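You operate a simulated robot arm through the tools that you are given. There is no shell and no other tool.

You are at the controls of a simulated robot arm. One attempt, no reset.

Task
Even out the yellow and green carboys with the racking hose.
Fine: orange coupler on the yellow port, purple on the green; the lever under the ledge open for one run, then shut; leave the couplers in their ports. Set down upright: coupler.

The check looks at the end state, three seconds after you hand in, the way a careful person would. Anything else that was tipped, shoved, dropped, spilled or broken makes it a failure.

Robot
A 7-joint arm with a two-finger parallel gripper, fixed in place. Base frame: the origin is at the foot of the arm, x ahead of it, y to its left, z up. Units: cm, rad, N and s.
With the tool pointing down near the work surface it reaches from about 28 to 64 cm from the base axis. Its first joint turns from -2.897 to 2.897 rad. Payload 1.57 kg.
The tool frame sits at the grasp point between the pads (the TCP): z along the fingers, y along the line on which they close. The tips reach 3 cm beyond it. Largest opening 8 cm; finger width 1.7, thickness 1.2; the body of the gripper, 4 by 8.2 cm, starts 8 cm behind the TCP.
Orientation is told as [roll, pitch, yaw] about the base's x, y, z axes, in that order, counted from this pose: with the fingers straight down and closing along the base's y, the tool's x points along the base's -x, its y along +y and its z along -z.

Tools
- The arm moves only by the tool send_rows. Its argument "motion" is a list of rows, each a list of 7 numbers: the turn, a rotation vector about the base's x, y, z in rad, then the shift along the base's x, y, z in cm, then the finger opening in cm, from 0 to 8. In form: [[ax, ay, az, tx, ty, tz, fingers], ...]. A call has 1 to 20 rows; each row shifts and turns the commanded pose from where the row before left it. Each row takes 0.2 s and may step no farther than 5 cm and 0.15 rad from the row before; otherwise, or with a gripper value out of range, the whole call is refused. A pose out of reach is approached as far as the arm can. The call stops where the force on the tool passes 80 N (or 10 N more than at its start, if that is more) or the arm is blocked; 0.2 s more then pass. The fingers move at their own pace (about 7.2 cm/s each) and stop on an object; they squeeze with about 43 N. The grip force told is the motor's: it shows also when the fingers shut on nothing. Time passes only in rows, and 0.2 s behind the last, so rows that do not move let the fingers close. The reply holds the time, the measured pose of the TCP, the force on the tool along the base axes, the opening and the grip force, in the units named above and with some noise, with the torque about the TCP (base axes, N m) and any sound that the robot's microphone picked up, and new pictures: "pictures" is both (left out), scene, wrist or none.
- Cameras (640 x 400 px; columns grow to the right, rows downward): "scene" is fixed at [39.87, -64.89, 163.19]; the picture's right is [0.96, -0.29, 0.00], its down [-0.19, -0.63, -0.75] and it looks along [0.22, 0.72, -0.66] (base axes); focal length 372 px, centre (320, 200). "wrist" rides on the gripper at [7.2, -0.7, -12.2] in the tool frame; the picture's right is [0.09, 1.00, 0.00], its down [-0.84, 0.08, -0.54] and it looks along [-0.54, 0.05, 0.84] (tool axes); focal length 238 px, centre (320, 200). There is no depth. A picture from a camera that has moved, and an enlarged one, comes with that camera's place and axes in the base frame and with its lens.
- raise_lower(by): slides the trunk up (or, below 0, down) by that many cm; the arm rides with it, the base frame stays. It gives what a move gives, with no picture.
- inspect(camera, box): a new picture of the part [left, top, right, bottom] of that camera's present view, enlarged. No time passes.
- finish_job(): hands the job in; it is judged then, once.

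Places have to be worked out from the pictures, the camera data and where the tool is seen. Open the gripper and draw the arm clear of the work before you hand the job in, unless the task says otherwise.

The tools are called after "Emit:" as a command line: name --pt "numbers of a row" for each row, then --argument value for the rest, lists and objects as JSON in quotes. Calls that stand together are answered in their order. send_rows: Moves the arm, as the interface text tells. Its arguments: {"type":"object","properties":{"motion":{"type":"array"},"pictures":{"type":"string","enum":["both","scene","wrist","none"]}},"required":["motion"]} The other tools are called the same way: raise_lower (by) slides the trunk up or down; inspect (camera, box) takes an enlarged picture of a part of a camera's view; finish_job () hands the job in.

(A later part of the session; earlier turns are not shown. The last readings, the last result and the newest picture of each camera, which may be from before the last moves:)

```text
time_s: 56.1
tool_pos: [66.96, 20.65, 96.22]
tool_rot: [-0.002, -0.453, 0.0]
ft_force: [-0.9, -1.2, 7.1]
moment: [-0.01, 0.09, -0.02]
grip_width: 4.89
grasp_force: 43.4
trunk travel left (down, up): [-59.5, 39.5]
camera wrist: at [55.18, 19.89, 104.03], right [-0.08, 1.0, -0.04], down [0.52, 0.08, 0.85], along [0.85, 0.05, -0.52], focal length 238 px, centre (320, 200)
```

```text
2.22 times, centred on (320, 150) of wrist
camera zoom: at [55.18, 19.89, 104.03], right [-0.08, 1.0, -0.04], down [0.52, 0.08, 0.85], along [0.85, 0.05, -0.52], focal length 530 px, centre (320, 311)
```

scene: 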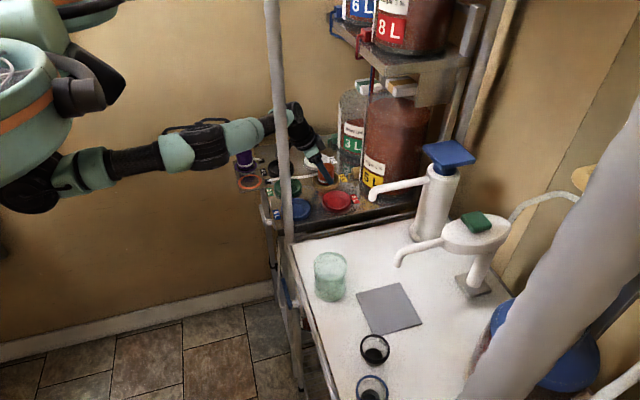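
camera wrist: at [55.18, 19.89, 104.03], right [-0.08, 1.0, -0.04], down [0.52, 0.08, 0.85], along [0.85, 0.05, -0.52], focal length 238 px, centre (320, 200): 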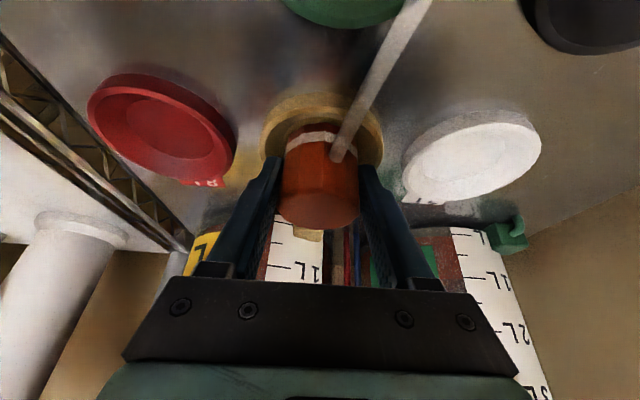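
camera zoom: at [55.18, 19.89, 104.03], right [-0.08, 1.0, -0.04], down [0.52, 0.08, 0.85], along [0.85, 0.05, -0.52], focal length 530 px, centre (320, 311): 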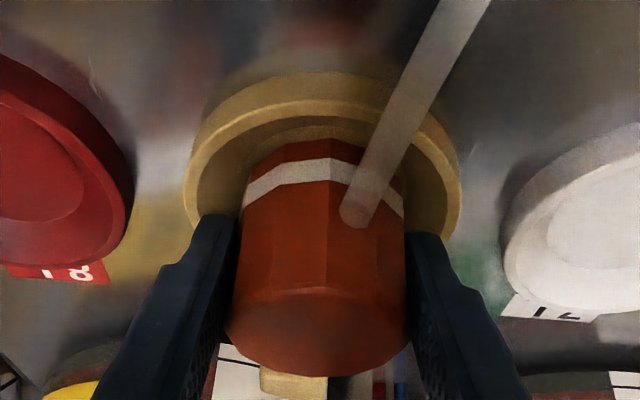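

Contact (≈8 N) with the coupler centred in the dish. I'll open only slightly (to 5.3) so the tips don't push on the dish rim, and see whether the coupler settles.

Emit:
send_rows --pt "0 0 0 0 0 0 5.3" --pt "0 0 0 0 0 0 5.3" --pt "0 0 0 0 0 0 5.3" --pictures "both"

Emit:
inspect --camera "scene" --box '[305, 150, 345, 198]'

Emit:
inspect --camera "wrist" --box '[220, 60, 420, 240]'

```text
time_s: 56.9
tool_pos: [67.01, 20.54, 95.98]
tool_rot: [-0.002, -0.45, 0.001]
ft_force: [0.0, -0.9, -0.3]
moment: [-0.01, 0.02, -0.02]
grip_width: 5.31
grasp_force: 0.1
trunk travel left (down, up): [-59.5, 39.5]
camera wrist: at [55.21, 19.91, 103.9], right [-0.08, 1.0, -0.04], down [0.52, 0.08, 0.85], along [0.85, 0.05, -0.52], focal length 238 px, centre (320, 200)
```

scene: 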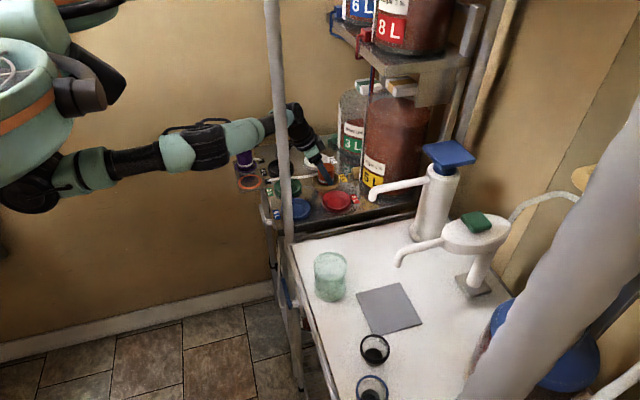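
wrist: 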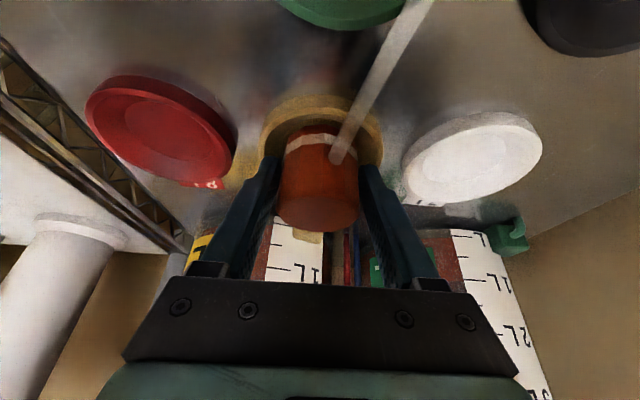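

```text
8.33 times, centred on (325, 174) of scene
camera zoom: at [39.87, -64.89, 163.19], right [0.96, -0.29, 0.0], down [-0.19, -0.63, -0.75], along [0.22, 0.72, -0.66], focal length 3096 px, centre (278, 417)
```

zoom: 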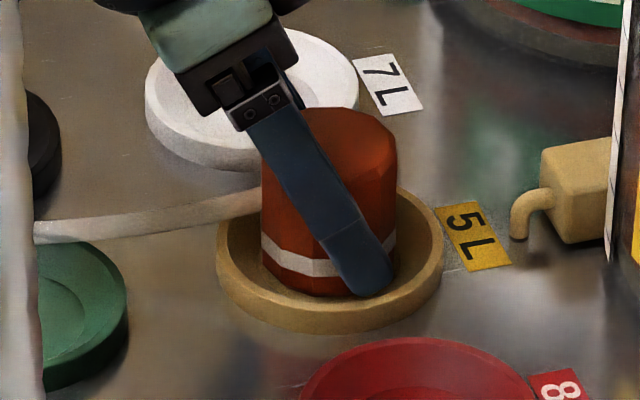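

```text
2.22 times, centred on (320, 150) of wrist
camera zoom: at [55.21, 19.91, 103.9], right [-0.08, 1.0, -0.04], down [0.52, 0.08, 0.85], along [0.85, 0.05, -0.52], focal length 530 px, centre (320, 311)
```

zoom: 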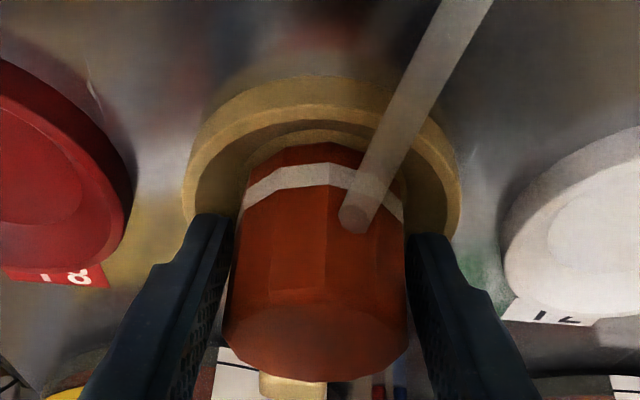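

The force dropped to zero and the coupler stayed put, upright and centred in the yellow dish, so it is seated. Backing the fingers straight up, then opening wider once the tips clear the rim.

Emit:
send_rows --pt "0 0 0 0 0 0.4 5.4" --pt "0 0 0 0 0 0.6 5.6" --pt "0 0 0 0 0 1.2 6.5" --pt "0 0 0 0 0 1.8 7" --pt "0 0 0 0 0 2 7" --pt "0 0 0 0 0 2 7" --pt "0 0 0 0 0 0 7" --pictures "both"

Emit:
inspect --camera "scene" --box '[290, 130, 370, 220]'

Emit:
inspect --camera "wrist" --box '[200, 60, 440, 240]'

```text
time_s: 58.5
tool_pos: [66.81, 20.44, 104.13]
tool_rot: [-0.001, -0.447, 0.0]
ft_force: [0.5, 0.9, 0.3]
moment: [-0.02, -0.03, 0.01]
grip_width: 7.01
grasp_force: 0.0
trunk travel left (down, up): [-59.5, 39.5]
camera wrist: at [55.12, 19.81, 111.84], right [-0.08, 1.0, -0.04], down [0.52, 0.08, 0.85], along [0.85, 0.05, -0.52], focal length 238 px, centre (320, 200)
```

scene: 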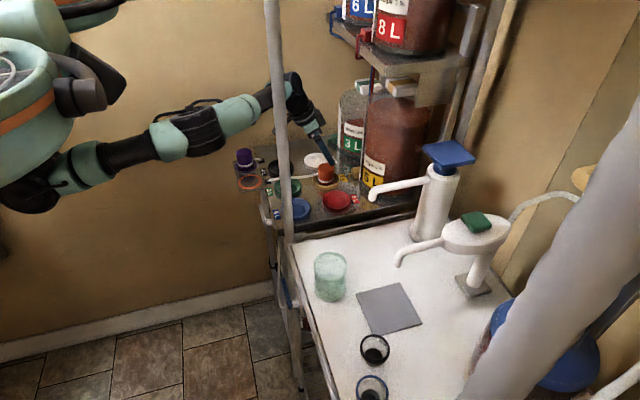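
wrist: 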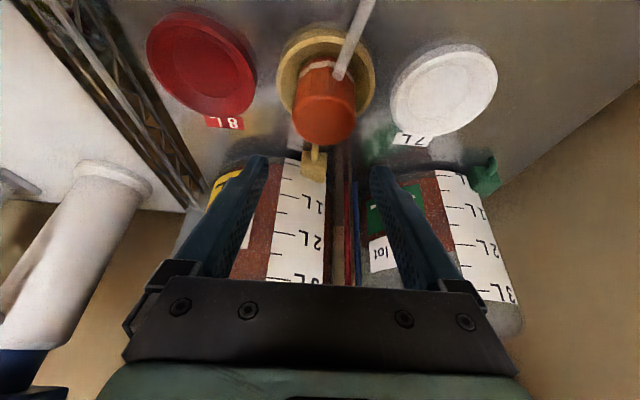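

```text
4.44 times, centred on (330, 175) of scene
camera zoom: at [39.87, -64.89, 163.19], right [0.96, -0.29, 0.0], down [-0.19, -0.63, -0.75], along [0.22, 0.72, -0.66], focal length 1651 px, centre (276, 311)
```

zoom: 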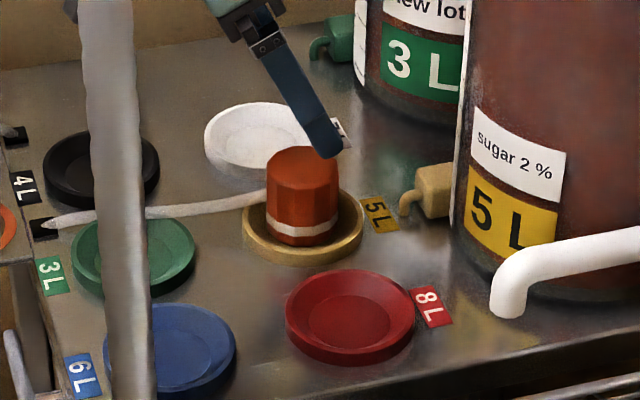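

```text
2.22 times, centred on (320, 150) of wrist
camera zoom: at [55.12, 19.81, 111.84], right [-0.08, 1.0, -0.04], down [0.52, 0.08, 0.85], along [0.85, 0.05, -0.52], focal length 530 px, centre (320, 311)
```

zoom: 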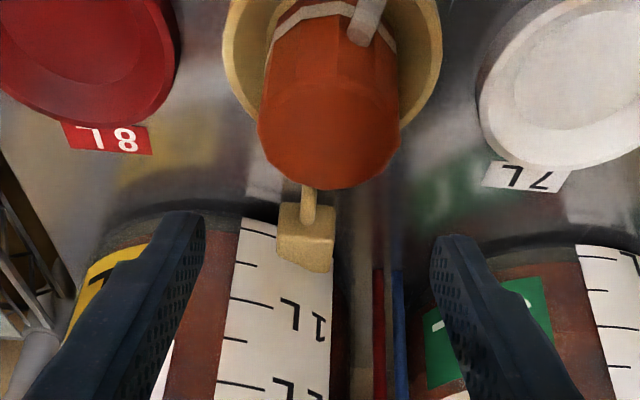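

Orange sits upright in the yellow dish, centred. Now for purple: I'll retreat back and up toward the ledge, then remove the tilt (green at about 59 cm is reachable straight down).

Emit:
send_rows --pt "0 0 0 -2.5 1.0 1 7" --pt "0 0 0 -2.5 1.4 1 7" --pt "0 0 0 -2.5 1.4 1 7" --pt "0 0 0 -2.5 1.4 1 7" --pt "0 0 0 -2.5 1.4 0.5 7" --pt "0 0 0 -2.5 1.4 0 7" --pt "0 0 0 -2.5 1.4 0 7" --pt "0 0.15 0 -1 1.4 0 7" --pt "0 0.15 0 -1 1.4 0 7" --pt "0 0.15 0 -1 1.4 0 7" --pt "0 0 0 0 0 0 7" --pictures "both"

```text
time_s: 60.9
tool_pos: [46.4, 34.09, 108.7]
tool_rot: [-0.003, 0.004, 0.0]
ft_force: [0.5, 0.5, 0.2]
moment: [0.01, -0.02, -0.03]
grip_width: 7.02
grasp_force: 0.1
trunk travel left (down, up): [-59.5, 39.5]
camera wrist: at [39.31, 33.47, 120.91], right [-0.09, 1.0, 0.0], down [0.84, 0.08, 0.54], along [0.54, 0.05, -0.84], focal length 238 px, centre (320, 200)
```

scene: 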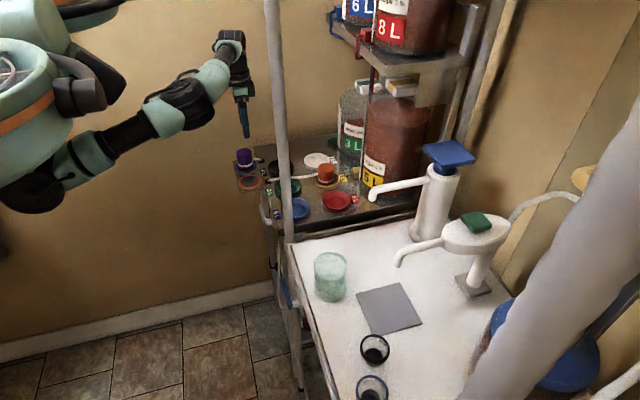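
wrist: 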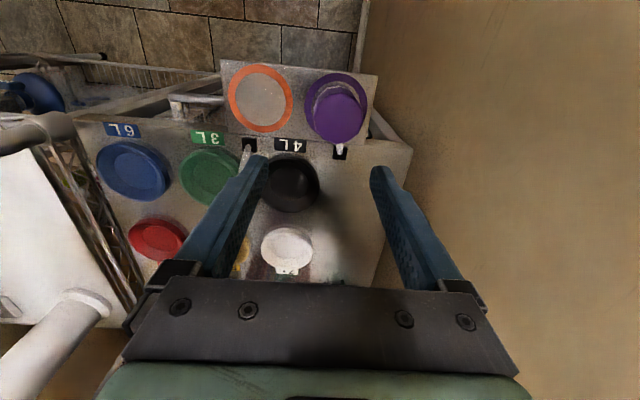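

Back over the ledge, upright. Zooming to refine purple's position and see where the orange hose lies relative to the green dish.

Emit:
inspect --camera "wrist" --box '[200, 50, 400, 175]'

Emit:
inspect --camera "scene" --box '[230, 140, 350, 215]'

Emit:
inspect --camera "wrist" --box '[80, 110, 280, 280]'

```text
3.20 times, centred on (300, 112) of wrist
camera zoom: at [39.31, 33.47, 120.91], right [-0.09, 1.0, 0.0], down [0.84, 0.08, 0.54], along [0.54, 0.05, -0.84], focal length 763 px, centre (384, 480)
```

zoom: 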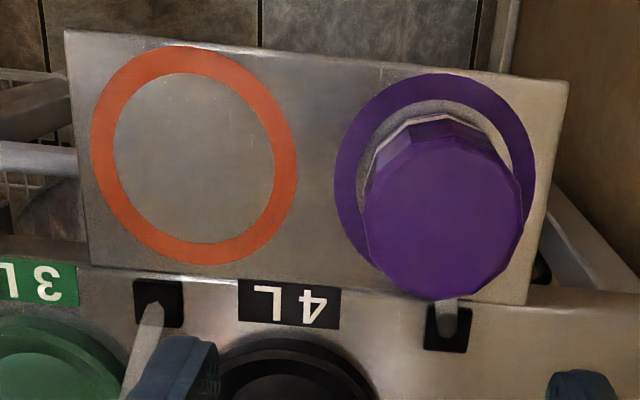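

```text
5.33 times, centred on (290, 178) of scene
camera zoom: at [39.87, -64.89, 163.19], right [0.96, -0.29, 0.0], down [-0.19, -0.63, -0.75], along [0.22, 0.72, -0.66], focal length 1981 px, centre (480, 320)
```

zoom: 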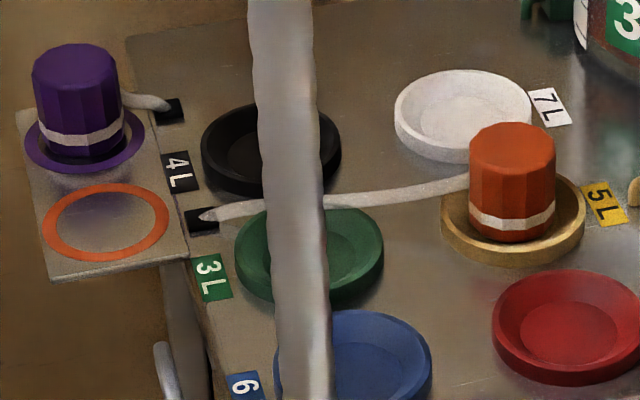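

```text
2.35 times, centred on (180, 195) of wrist
camera zoom: at [39.31, 33.47, 120.91], right [-0.09, 1.0, 0.0], down [0.84, 0.08, 0.54], along [0.54, 0.05, -0.84], focal length 561 px, centre (649, 212)
```

zoom: 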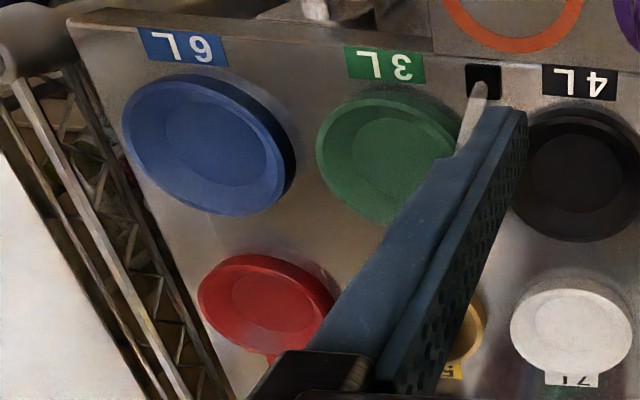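

Purple's axis ≈ (44.9, 35.8). The orange hose passes along the +y side of the green dish, so I'll work purple with a +0.7 rad yaw so the fingers avoid that hose when placing. Moving above purple and yawing.

Emit:
send_rows --pt "0 0 0.14 -0.3 0.35 0 7" --pt "0 0 0.14 -0.3 0.35 0 7" --pt "0 0 0.14 -0.3 0.35 0 7" --pt "0 0 0.14 -0.3 0.35 0 7" --pt "0 0 0.14 -0.3 0.35 0 7" --pt "0 0 0 0 0 -2 7" --pt "0 0 0 0 0 -2 7" --pt "0 0 0 0 0 0 7" --pictures "both"

Emit:
inspect --camera "wrist" --box '[200, 40, 440, 220]'

```text
time_s: 62.7
tool_pos: [45.02, 35.98, 104.53]
tool_rot: [-0.002, 0.001, 0.7]
ft_force: [0.8, 0.2, 0.6]
moment: [0.02, 0.0, -0.03]
grip_width: 6.97
grasp_force: 0.0
trunk travel left (down, up): [-59.5, 39.5]
camera wrist: at [39.93, 30.88, 116.71], right [-0.71, 0.7, 0.0], down [0.59, 0.6, 0.54], along [0.38, 0.38, -0.84], focal length 238 px, centre (320, 200)
```

scene: 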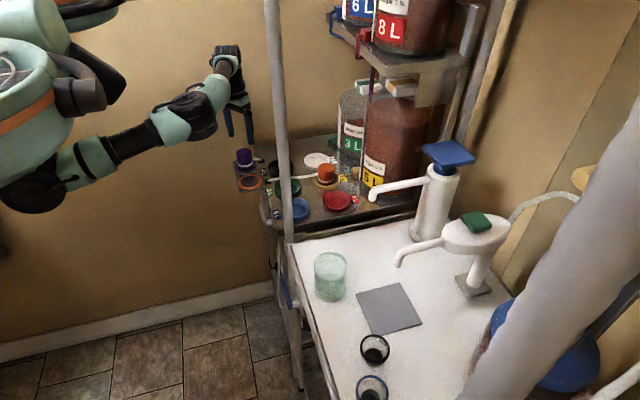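
wrist: 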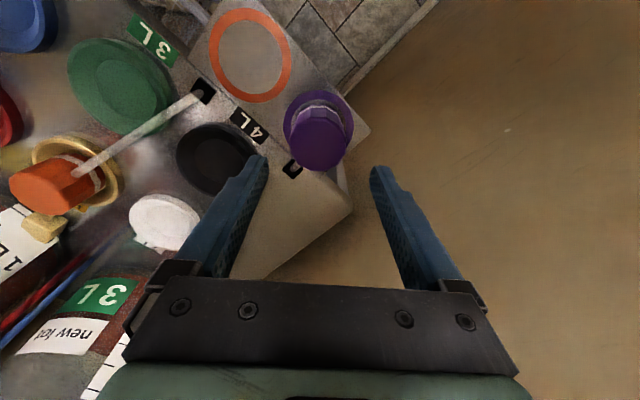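

```text
2.22 times, centred on (320, 130) of wrist
camera zoom: at [39.93, 30.88, 116.71], right [-0.71, 0.7, 0.0], down [0.59, 0.6, 0.54], along [0.38, 0.38, -0.84], focal length 530 px, centre (320, 356)
```

zoom: 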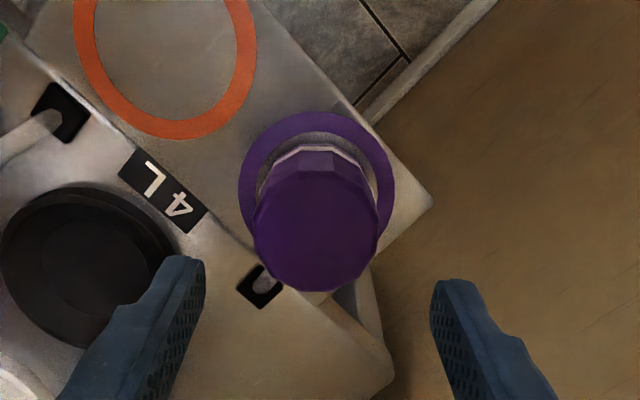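

Relative to the TCP, purple is about (−0.15, −0.4) off. I'll correct that and descend in two stages.

Emit:
send_rows --pt "0 0 0 -0.15 -0.4 -1 7" --pt "0 0 0 0 0 -2 7" --pt "0 0 0 0 0 -1.5 7" --pt "0 0 0 0 0 0 7" --pictures "both"

Emit:
inspect --camera "wrist" --box '[200, 60, 440, 240]'

Emit:
inspect --camera "scene" --box '[220, 110, 290, 200]'

```text
time_s: 63.7
tool_pos: [44.78, 35.58, 99.83]
tool_rot: [-0.003, 0.0, 0.703]
ft_force: [-0.2, 0.3, -0.4]
moment: [0.01, 0.02, 0.03]
grip_width: 6.99
grasp_force: 0.0
trunk travel left (down, up): [-59.5, 39.5]
camera wrist: at [39.8, 30.45, 112.1], right [-0.71, 0.7, 0.0], down [0.59, 0.6, 0.54], along [0.38, 0.38, -0.84], focal length 238 px, centre (320, 200)
```

scene: 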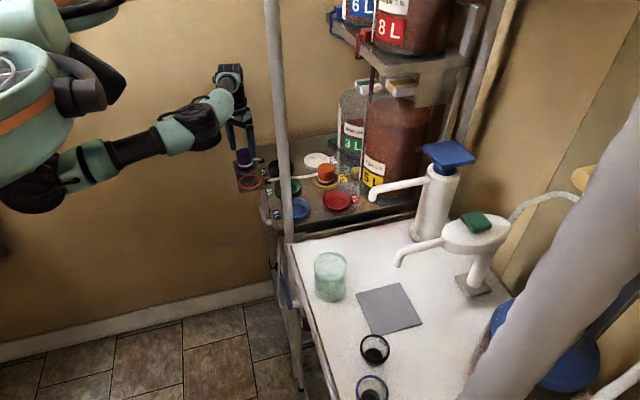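
wrist: 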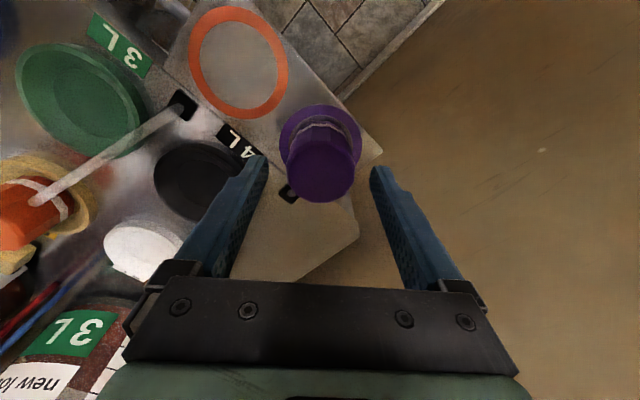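

```text
2.22 times, centred on (320, 150) of wrist
camera zoom: at [39.8, 30.45, 112.1], right [-0.71, 0.7, 0.0], down [0.59, 0.6, 0.54], along [0.38, 0.38, -0.84], focal length 530 px, centre (320, 311)
```

zoom: 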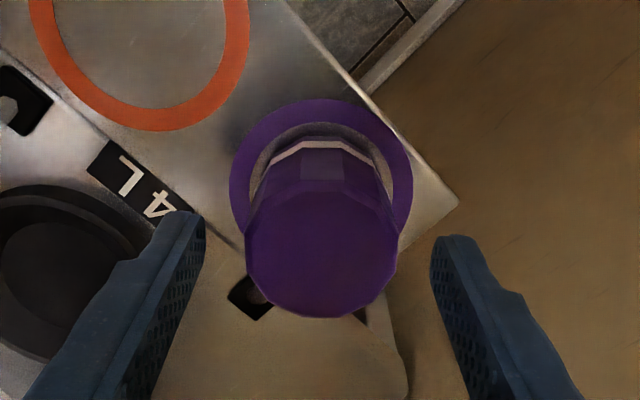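

```text
4.44 times, centred on (255, 155) of scene
camera zoom: at [39.87, -64.89, 163.19], right [0.96, -0.29, 0.0], down [-0.19, -0.63, -0.75], along [0.22, 0.72, -0.66], focal length 1651 px, centre (609, 400)
```

zoom: 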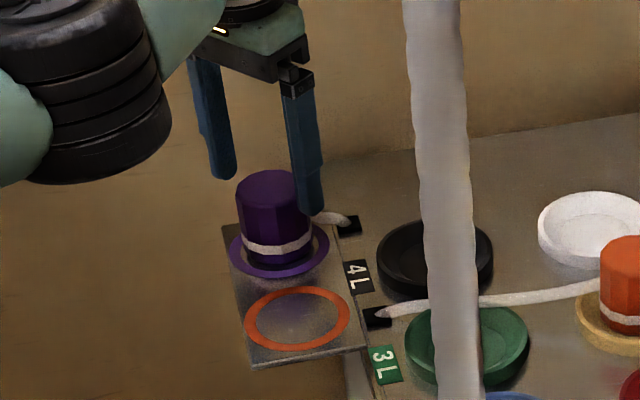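

Well centred now. Descending the last 3.7 cm and closing on purple.

Emit:
send_rows --pt "0 0 0 -0.05 -0.05 -1.3 7" --pt "0 0 0 0 0 -1.3 7" --pt "0 0 0 0 0 -1.1 7" --pt "0 0 0 0 0 0 7" --pt "0 0 0 0 0 0 4" --pt "0 0 0 0 0 0 4" --pt "0 0 0 0 0 0 4" --pictures "both"

Emit:
inspect --camera "scene" --box '[220, 110, 290, 200]'

```text
time_s: 65.3
tool_pos: [44.8, 35.59, 96.15]
tool_rot: [-0.001, 0.002, 0.701]
ft_force: [-0.5, -0.2, -0.6]
moment: [-0.01, -0.02, -0.05]
grip_width: 4.85
grasp_force: 42.8
trunk travel left (down, up): [-59.5, 39.5]
camera wrist: at [39.79, 30.37, 108.32], right [-0.71, 0.7, 0.0], down [0.59, 0.6, 0.54], along [0.38, 0.38, -0.84], focal length 238 px, centre (320, 200)
```

scene: 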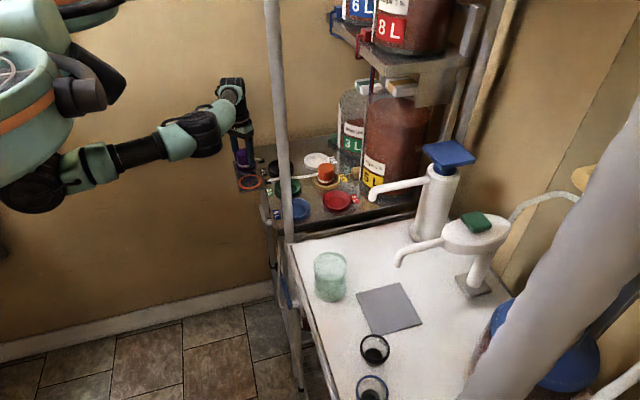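
wrist: 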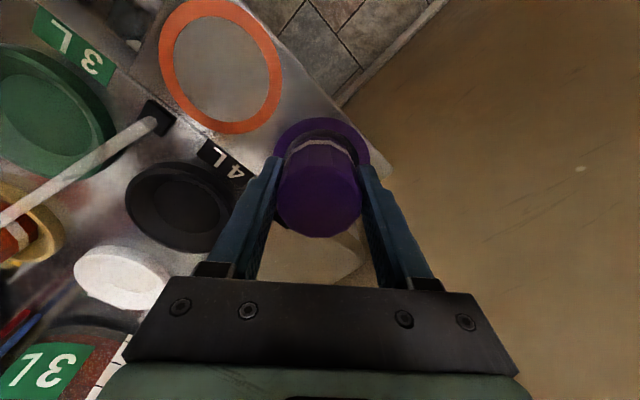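

```text
4.44 times, centred on (255, 155) of scene
camera zoom: at [39.87, -64.89, 163.19], right [0.96, -0.29, 0.0], down [-0.19, -0.63, -0.75], along [0.22, 0.72, -0.66], focal length 1651 px, centre (609, 400)
```

zoom: 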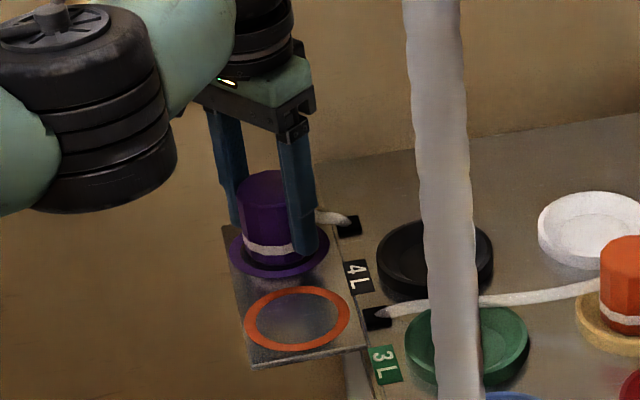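

Purple gripped. Lifting 8 cm, then carrying it over toward the green dish with its hose passing above orange's.

Emit:
send_rows --pt "0 0 0 0 0 0.7 4" --pt "0 0 0 0 0 1.3 4" --pt "0 0 0 0 0 2 4" --pt "0 0 0 0 0 2 4" --pt "0 0 0 0 0 2 4" --pt "0 0 0 1.5 -2.17 0 4" --pt "0 0 0 1.5 -2.17 0 4" --pt "0 0 0 1.5 -2.17 0 4" --pt "0 0 0 1.5 -2.17 0 4" --pt "0 0 0 1.5 -2.17 0 4" --pt "0 0 0 1.5 -2.17 0 4" --pt "0 0 0 1.4 -2.1 0 4" --pt "0 0 0 0 0 0 4" --pictures "both"

Emit:
inspect --camera "scene" --box '[240, 110, 340, 220]'

Emit:
inspect --camera "wrist" --box '[180, 20, 460, 240]'

```text
time_s: 68.1
tool_pos: [55.08, 20.33, 104.37]
tool_rot: [0.0, 0.001, 0.699]
ft_force: [0.2, -0.3, -1.2]
moment: [0.01, -0.01, 0.0]
grip_width: 4.84
grasp_force: 43.1
trunk travel left (down, up): [-59.5, 39.5]
camera wrist: at [50.08, 15.25, 116.6], right [-0.71, 0.7, 0.0], down [0.59, 0.6, 0.54], along [0.38, 0.38, -0.84], focal length 238 px, centre (320, 200)
```

scene: 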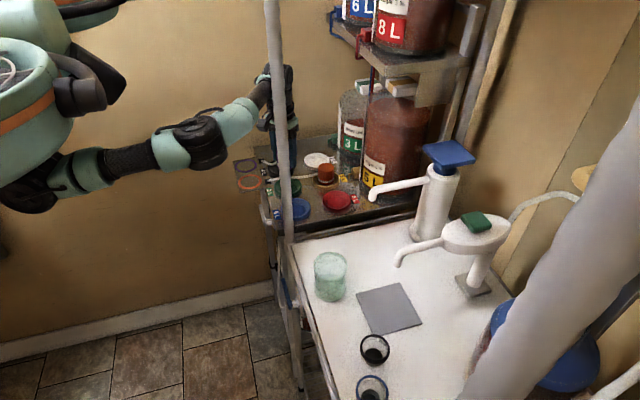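
wrist: 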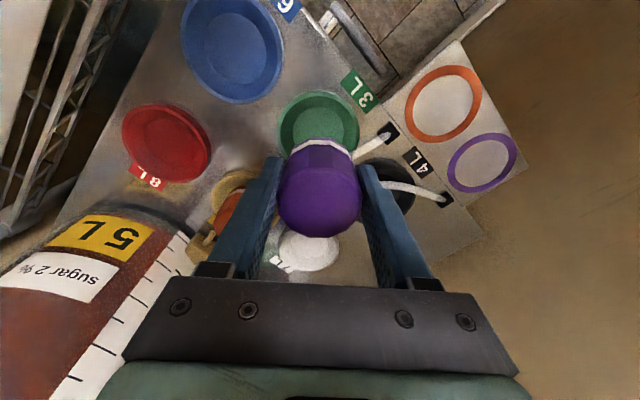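

```text
3.64 times, centred on (290, 165) of scene
camera zoom: at [39.87, -64.89, 163.19], right [0.96, -0.29, 0.0], down [-0.19, -0.63, -0.75], along [0.22, 0.72, -0.66], focal length 1351 px, centre (429, 327)
```

zoom: 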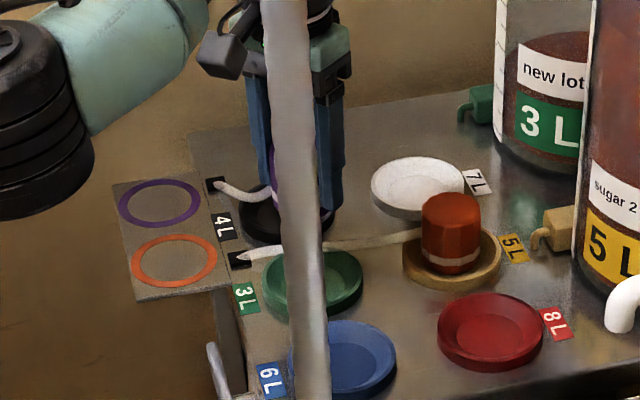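

```text
1.82 times, centred on (320, 130) of wrist
camera zoom: at [50.08, 15.25, 116.6], right [-0.71, 0.7, 0.0], down [0.59, 0.6, 0.54], along [0.38, 0.38, -0.84], focal length 433 px, centre (320, 327)
```

zoom: 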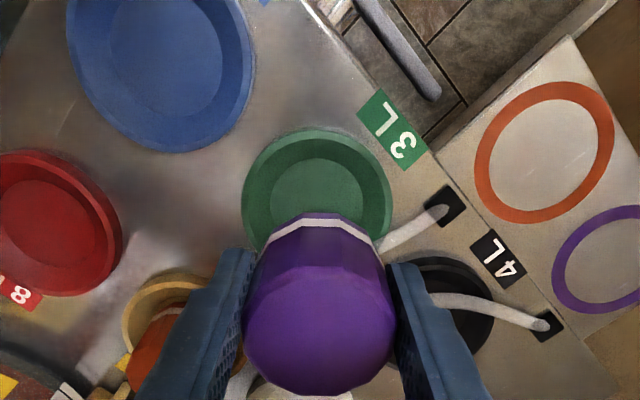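

The coupler is over the green dish. I'll lower 4 cm for a closer relative check from the wrist camera, as the pole hides part of green in the scene view.

Emit:
send_rows --pt "0 0 0 0.1 -0.05 -1.5 4" --pt "0 0 0 0 0 -1.5 4" --pt "0 0 0 0 0 -1.2 4" --pt "0 0 0 0 0 0 4" --pictures "both"

Emit:
inspect --camera "wrist" --box '[220, 60, 420, 240]'

Emit:
inspect --camera "scene" --box '[260, 140, 320, 205]'

```text
time_s: 69.1
tool_pos: [55.1, 20.24, 100.12]
tool_rot: [-0.004, 0.003, 0.7]
ft_force: [0.1, -0.5, -1.6]
moment: [-0.01, 0.02, 0.0]
grip_width: 4.83
grasp_force: 43.0
trunk travel left (down, up): [-59.5, 39.5]
camera wrist: at [50.08, 15.15, 112.29], right [-0.71, 0.7, 0.0], down [0.59, 0.6, 0.54], along [0.38, 0.38, -0.84], focal length 238 px, centre (320, 200)
```

scene: 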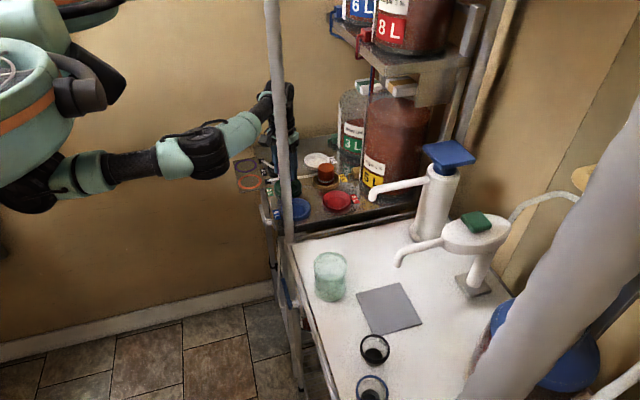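
wrist: 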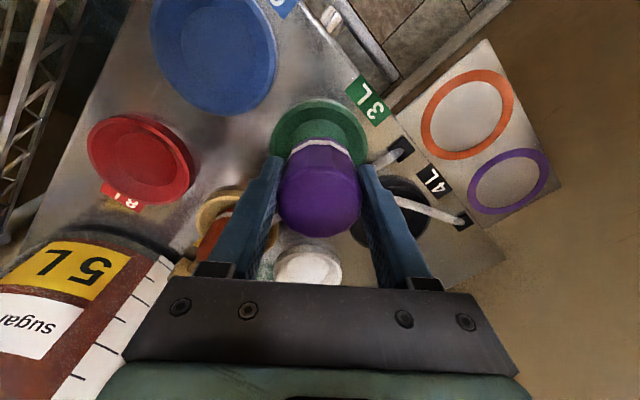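

```text
2.22 times, centred on (320, 150) of wrist
camera zoom: at [50.08, 15.15, 112.29], right [-0.71, 0.7, 0.0], down [0.59, 0.6, 0.54], along [0.38, 0.38, -0.84], focal length 530 px, centre (320, 311)
```

zoom: 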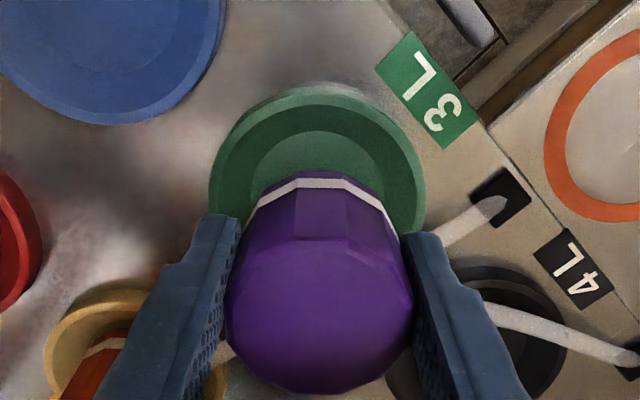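

```text
6.15 times, centred on (290, 172) of scene
camera zoom: at [39.87, -64.89, 163.19], right [0.96, -0.29, 0.0], down [-0.19, -0.63, -0.75], along [0.22, 0.72, -0.66], focal length 2286 px, centre (505, 369)
```

zoom: 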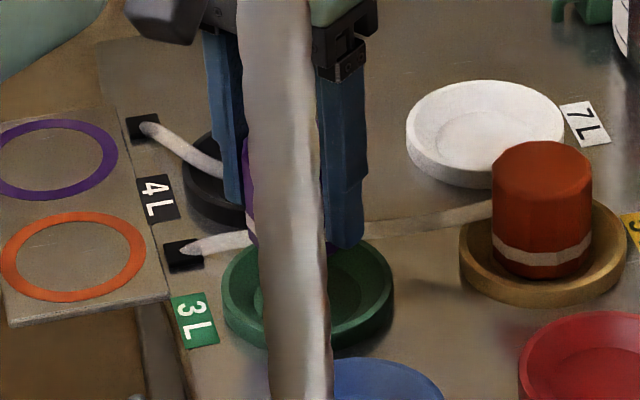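

Comparing both views, the coupler needs about +0.27 cm in x. Correcting and lowering another 2.3 cm.

Emit:
send_rows --pt "0 0 0 0.27 0 -0.8 4" --pt "0 0 0 0 0 -0.8 4" --pt "0 0 0 0 0 -0.7 4" --pt "0 0 0 0 0 0 4" --pictures "both"

Emit:
inspect --camera "wrist" --box '[220, 60, 420, 240]'

Emit:
inspect --camera "scene" --box '[260, 150, 320, 215]'

```text
time_s: 70.1
tool_pos: [55.54, 20.26, 97.86]
tool_rot: [-0.003, 0.002, 0.701]
ft_force: [0.5, -0.4, -0.7]
moment: [-0.01, -0.01, 0.0]
grip_width: 4.85
grasp_force: 43.2
trunk travel left (down, up): [-59.5, 39.5]
camera wrist: at [50.5, 15.15, 110.01], right [-0.71, 0.7, 0.0], down [0.59, 0.6, 0.54], along [0.38, 0.38, -0.84], focal length 238 px, centre (320, 200)
```

scene: 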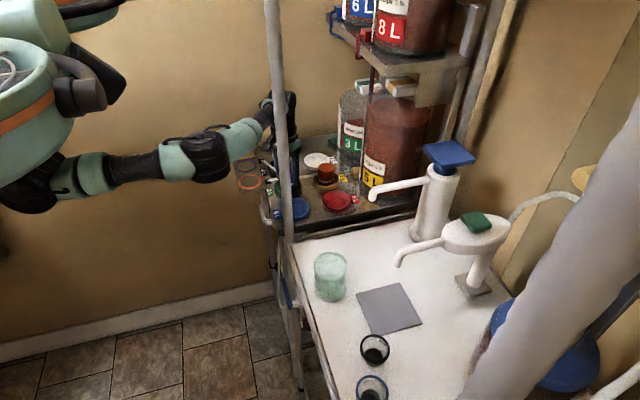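
wrist: 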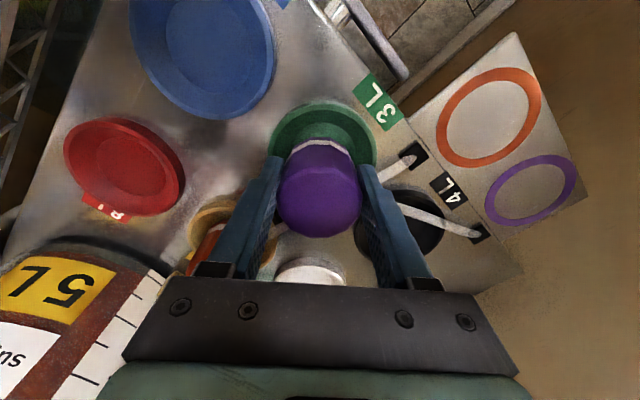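

```text
2.22 times, centred on (320, 150) of wrist
camera zoom: at [50.5, 15.15, 110.01], right [-0.71, 0.7, 0.0], down [0.59, 0.6, 0.54], along [0.38, 0.38, -0.84], focal length 530 px, centre (320, 311)
```

zoom: 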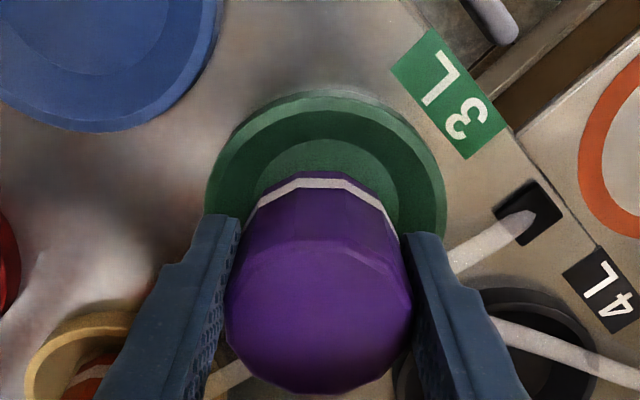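

```text
6.15 times, centred on (290, 182) of scene
camera zoom: at [39.87, -64.89, 163.19], right [0.96, -0.29, 0.0], down [-0.19, -0.63, -0.75], along [0.22, 0.72, -0.66], focal length 2286 px, centre (505, 308)
```

zoom: 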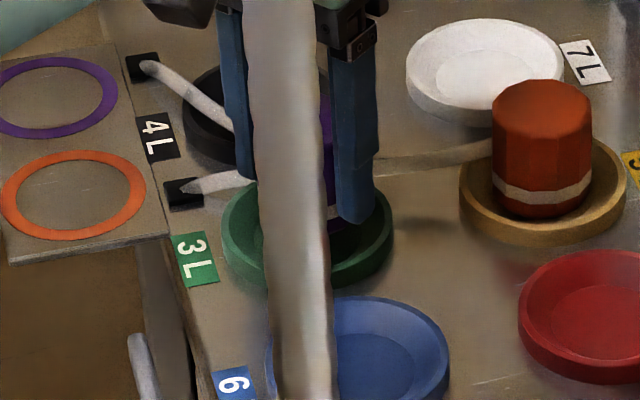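

Now the rim and floor edges line up with prediction to about 0.1 cm. Lowering toward the expected seat (TCP z≈96.4) with small final steps.

Emit:
send_rows --pt "0 0 0 -0.07 0.07 -0.5 4" --pt "0 0 0 0 0 -0.4 4" --pt "0 0 0 0 0 -0.2 4" --pt "0 0 0 0 0 -0.12 4" --pt "0 0 0 0 0 -0.12 4" --pt "0 0 0 0 0 0 4" --pictures "none"

```text
time_s: 71.5
tool_pos: [55.37, 20.25, 96.45]
tool_rot: [-0.002, 0.001, 0.702]
ft_force: [0.4, 0.4, -1.5]
moment: [0.01, -0.01, -0.03]
grip_width: 4.83
grasp_force: 42.5
trunk travel left (down, up): [-59.5, 39.5]
```

No contact yet at z 96.45; continuing in 0.1 cm steps.

Emit:
send_rows --pt "0 0 0 0 0 -0.1 4" --pt "0 0 0 0 0 -0.1 4" --pt "0 0 0 0 0 0 4" --pictures "both"

Emit:
inspect --camera "wrist" --box '[220, 60, 420, 240]'

Emit:
inspect --camera "scene" --box '[260, 150, 320, 215]'

```text
time_s: 72.3
tool_pos: [55.33, 20.4, 96.15]
tool_rot: [-0.001, 0.002, 0.701]
ft_force: [0.0, 0.6, -1.6]
moment: [-0.01, 0.02, 0.04]
grip_width: 4.82
grasp_force: 43.3
trunk travel left (down, up): [-59.5, 39.5]
camera wrist: at [50.37, 15.25, 108.44], right [-0.71, 0.7, 0.0], down [0.59, 0.6, 0.54], along [0.38, 0.38, -0.84], focal length 238 px, centre (320, 200)
```

scene: 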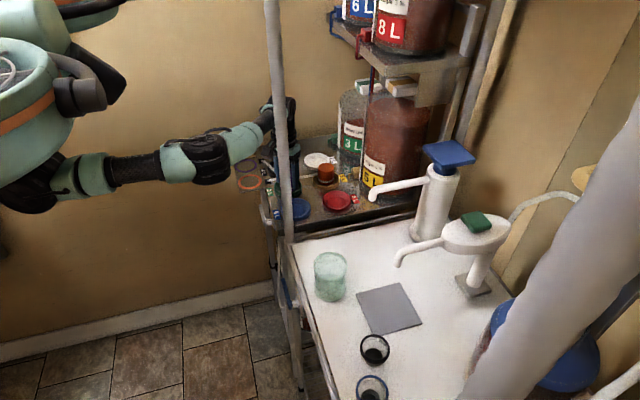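
wrist: 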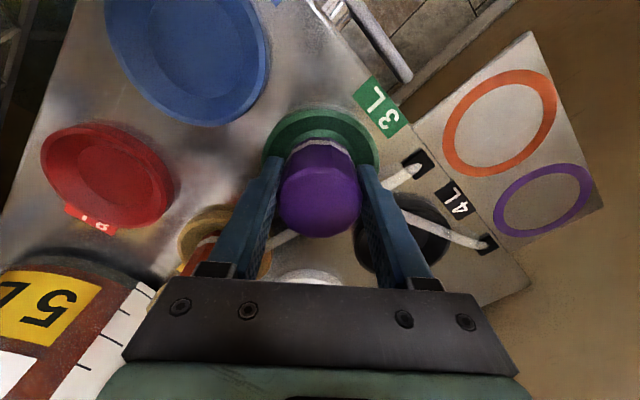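

```text
2.22 times, centred on (320, 150) of wrist
camera zoom: at [50.37, 15.25, 108.44], right [-0.71, 0.7, 0.0], down [0.59, 0.6, 0.54], along [0.38, 0.38, -0.84], focal length 530 px, centre (320, 311)
```

zoom: 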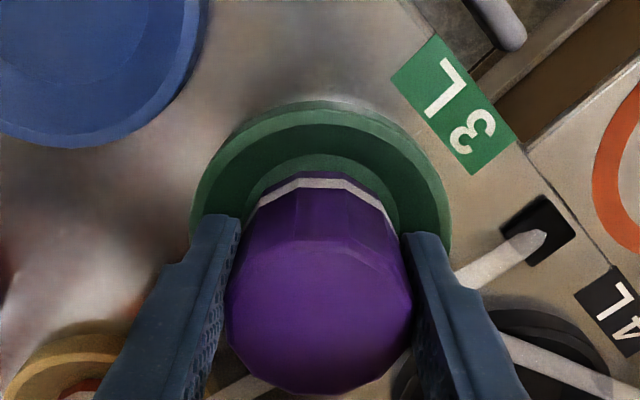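

```text
6.15 times, centred on (290, 182) of scene
camera zoom: at [39.87, -64.89, 163.19], right [0.96, -0.29, 0.0], down [-0.19, -0.63, -0.75], along [0.22, 0.72, -0.66], focal length 2286 px, centre (505, 308)
```

zoom: 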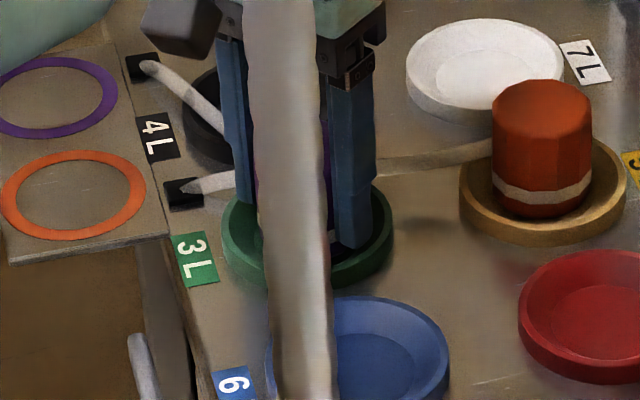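

Alignment still good (rim centre and coupler coincide), no contact yet. Continuing gently.

Emit:
send_rows --pt "0 0 0 0 0 -0.1 4" --pt "0 0 0 0 0 -0.1 4" --pt "0 0 0 0 0 0 4" --pictures "none"

```text
time_s: 73.1
tool_pos: [55.39, 20.38, 96.18]
tool_rot: [-0.003, -0.001, 0.701]
ft_force: [-0.1, -0.2, 10.4]
moment: [0.02, 0.14, 0.02]
grip_width: 4.81
grasp_force: 43.0
trunk travel left (down, up): [-59.5, 39.5]
```

Contact at 10.4 N, z≈96.15. Relieving slightly and opening a little to let it rest in the seat.

Emit:
send_rows --pt "0 0 0 0 0 0.05 4" --pt "0 0 0 0 0 0 5.3" --pt "0 0 0 0 0 0 5.3" --pt "0 0 0 0 0 0 5.3" --pictures "both"

Emit:
inspect --camera "wrist" --box '[220, 60, 420, 240]'

Emit:
inspect --camera "scene" --box '[260, 150, 320, 215]'

```text
time_s: 74.1
tool_pos: [55.15, 20.3, 96.11]
tool_rot: [-0.002, 0.001, 0.701]
ft_force: [-3.3, 0.1, 3.2]
moment: [-0.11, 0.02, -0.09]
grip_width: 5.11
grasp_force: 0.0
trunk travel left (down, up): [-59.5, 39.5]
camera wrist: at [50.27, 15.23, 108.34], right [-0.71, 0.7, 0.0], down [0.59, 0.6, 0.54], along [0.38, 0.38, -0.84], focal length 238 px, centre (320, 200)
```

scene: 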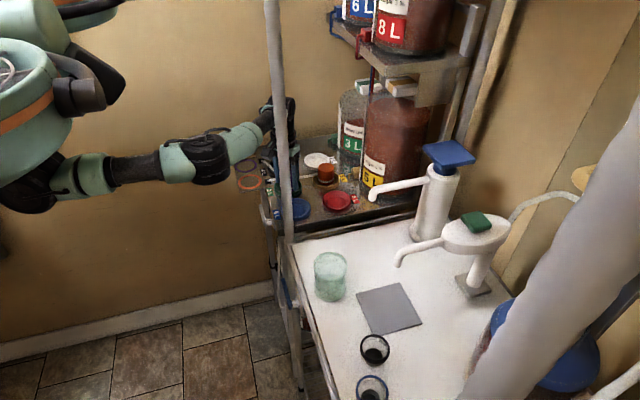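
wrist: 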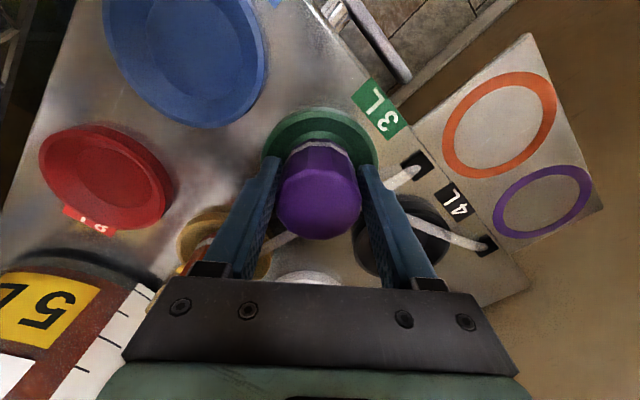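

```text
2.22 times, centred on (320, 150) of wrist
camera zoom: at [50.27, 15.23, 108.34], right [-0.71, 0.7, 0.0], down [0.59, 0.6, 0.54], along [0.38, 0.38, -0.84], focal length 530 px, centre (320, 311)
```

zoom: 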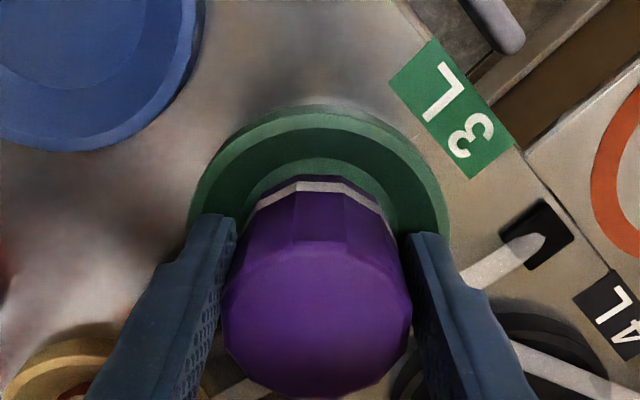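

```text
6.15 times, centred on (290, 182) of scene
camera zoom: at [39.87, -64.89, 163.19], right [0.96, -0.29, 0.0], down [-0.19, -0.63, -0.75], along [0.22, 0.72, -0.66], focal length 2286 px, centre (505, 308)
```

zoom: 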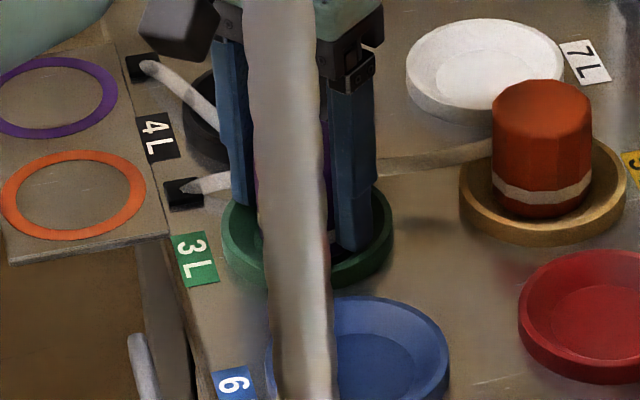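

The opening stopped at 5.11 with a small side force, so a fingertip is touching the bowl's slope. I'll lift 0.4 cm first, then open a little more.

Emit:
send_rows --pt "0 0 0 0 0 0.2 5.1" --pt "0 0 0 0 0 0.3 5.2" --pt "0 0 0 0 0 0.3 5.4" --pt "0 0 0 0 0 0 5.4" --pictures "both"

Emit:
inspect --camera "wrist" --box '[220, 60, 420, 240]'

```text
time_s: 75.1
tool_pos: [55.5, 20.34, 96.88]
tool_rot: [-0.001, 0.001, 0.699]
ft_force: [0.1, 0.3, -0.3]
moment: [0.0, 0.0, 0.0]
grip_width: 5.4
grasp_force: 0.0
trunk travel left (down, up): [-59.5, 39.5]
camera wrist: at [50.36, 15.24, 109.07], right [-0.71, 0.7, 0.0], down [0.59, 0.6, 0.54], along [0.38, 0.38, -0.84], focal length 238 px, centre (320, 200)
```

scene: 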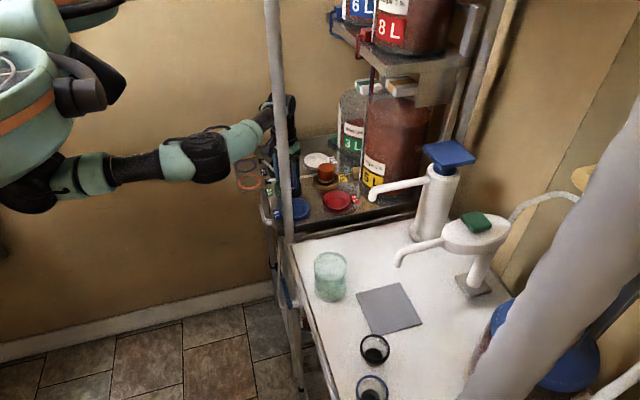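
wrist: 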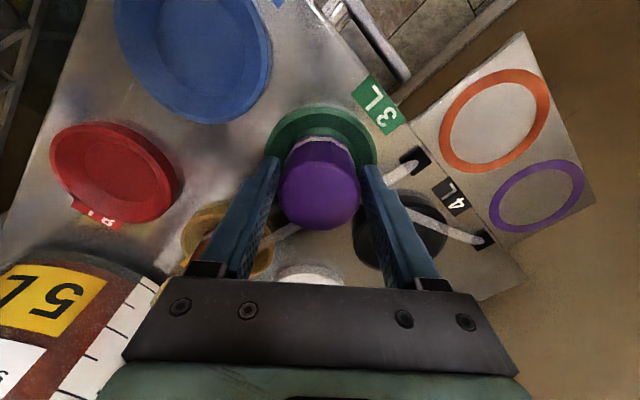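

```text
2.22 times, centred on (320, 150) of wrist
camera zoom: at [50.36, 15.24, 109.07], right [-0.71, 0.7, 0.0], down [0.59, 0.6, 0.54], along [0.38, 0.38, -0.84], focal length 530 px, centre (320, 311)
```

zoom: 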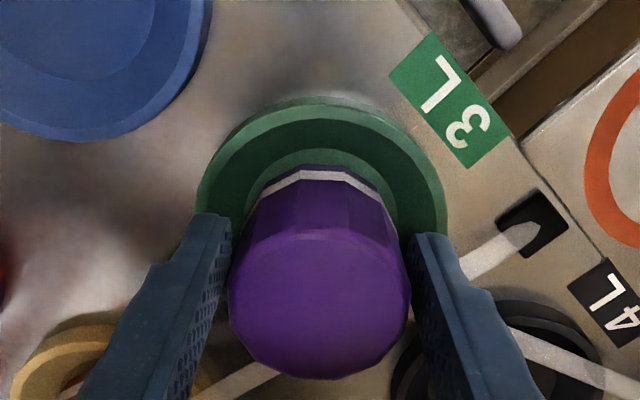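

Forces are zero, and purple stays in the green dish. Continuing straight up with the opening widening as the tips clear.

Emit:
send_rows --pt "0 0 0 0 0 0.6 5.6" --pt "0 0 0 0 0 1 6" --pt "0 0 0 0 0 1.5 6.5" --pt "0 0 0 0 0 2 7" --pt "0 0 0 0 0 2 7" --pt "0 0 0 -0.5 -0.5 2 7" --pt "0 0 0 0 0 0 7" --pictures "both"

Emit:
inspect --camera "wrist" --box '[200, 40, 440, 220]'

Emit:
inspect --camera "scene" --box '[260, 140, 350, 215]'

```text
time_s: 76.7
tool_pos: [54.8, 19.82, 106.0]
tool_rot: [-0.002, 0.002, 0.701]
ft_force: [0.2, 0.8, -1.3]
moment: [-0.02, 0.04, -0.02]
grip_width: 7.0
grasp_force: 0.0
trunk travel left (down, up): [-59.5, 39.5]
camera wrist: at [49.83, 14.76, 118.17], right [-0.71, 0.7, 0.0], down [0.59, 0.6, 0.54], along [0.38, 0.38, -0.84], focal length 238 px, centre (320, 200)
```

scene: 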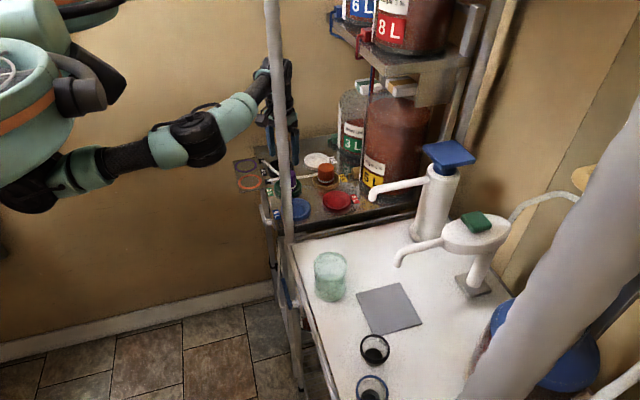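
wrist: 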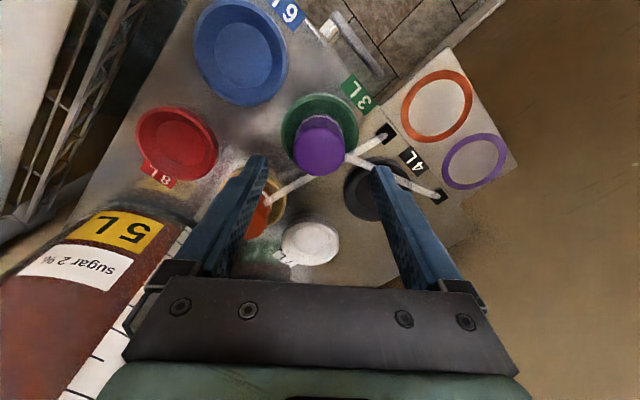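

```text
2.22 times, centred on (320, 130) of wrist
camera zoom: at [49.83, 14.76, 118.17], right [-0.71, 0.7, 0.0], down [0.59, 0.6, 0.54], along [0.38, 0.38, -0.84], focal length 530 px, centre (320, 356)
```

zoom: 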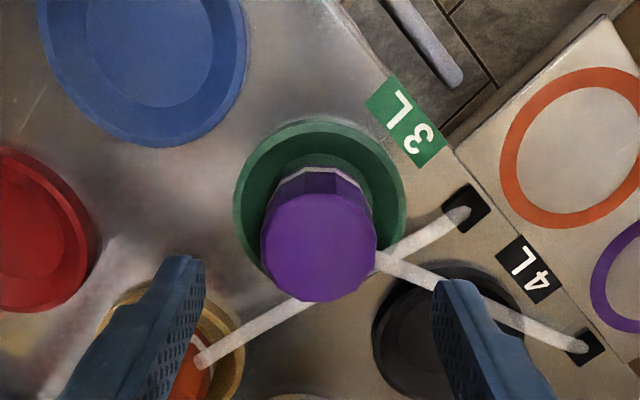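

```text
5.33 times, centred on (305, 178) of scene
camera zoom: at [39.87, -64.89, 163.19], right [0.96, -0.29, 0.0], down [-0.19, -0.63, -0.75], along [0.22, 0.72, -0.66], focal length 1981 px, centre (400, 320)
```

zoom: 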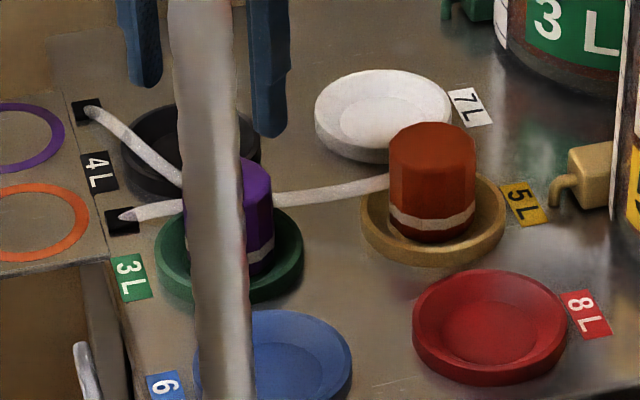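

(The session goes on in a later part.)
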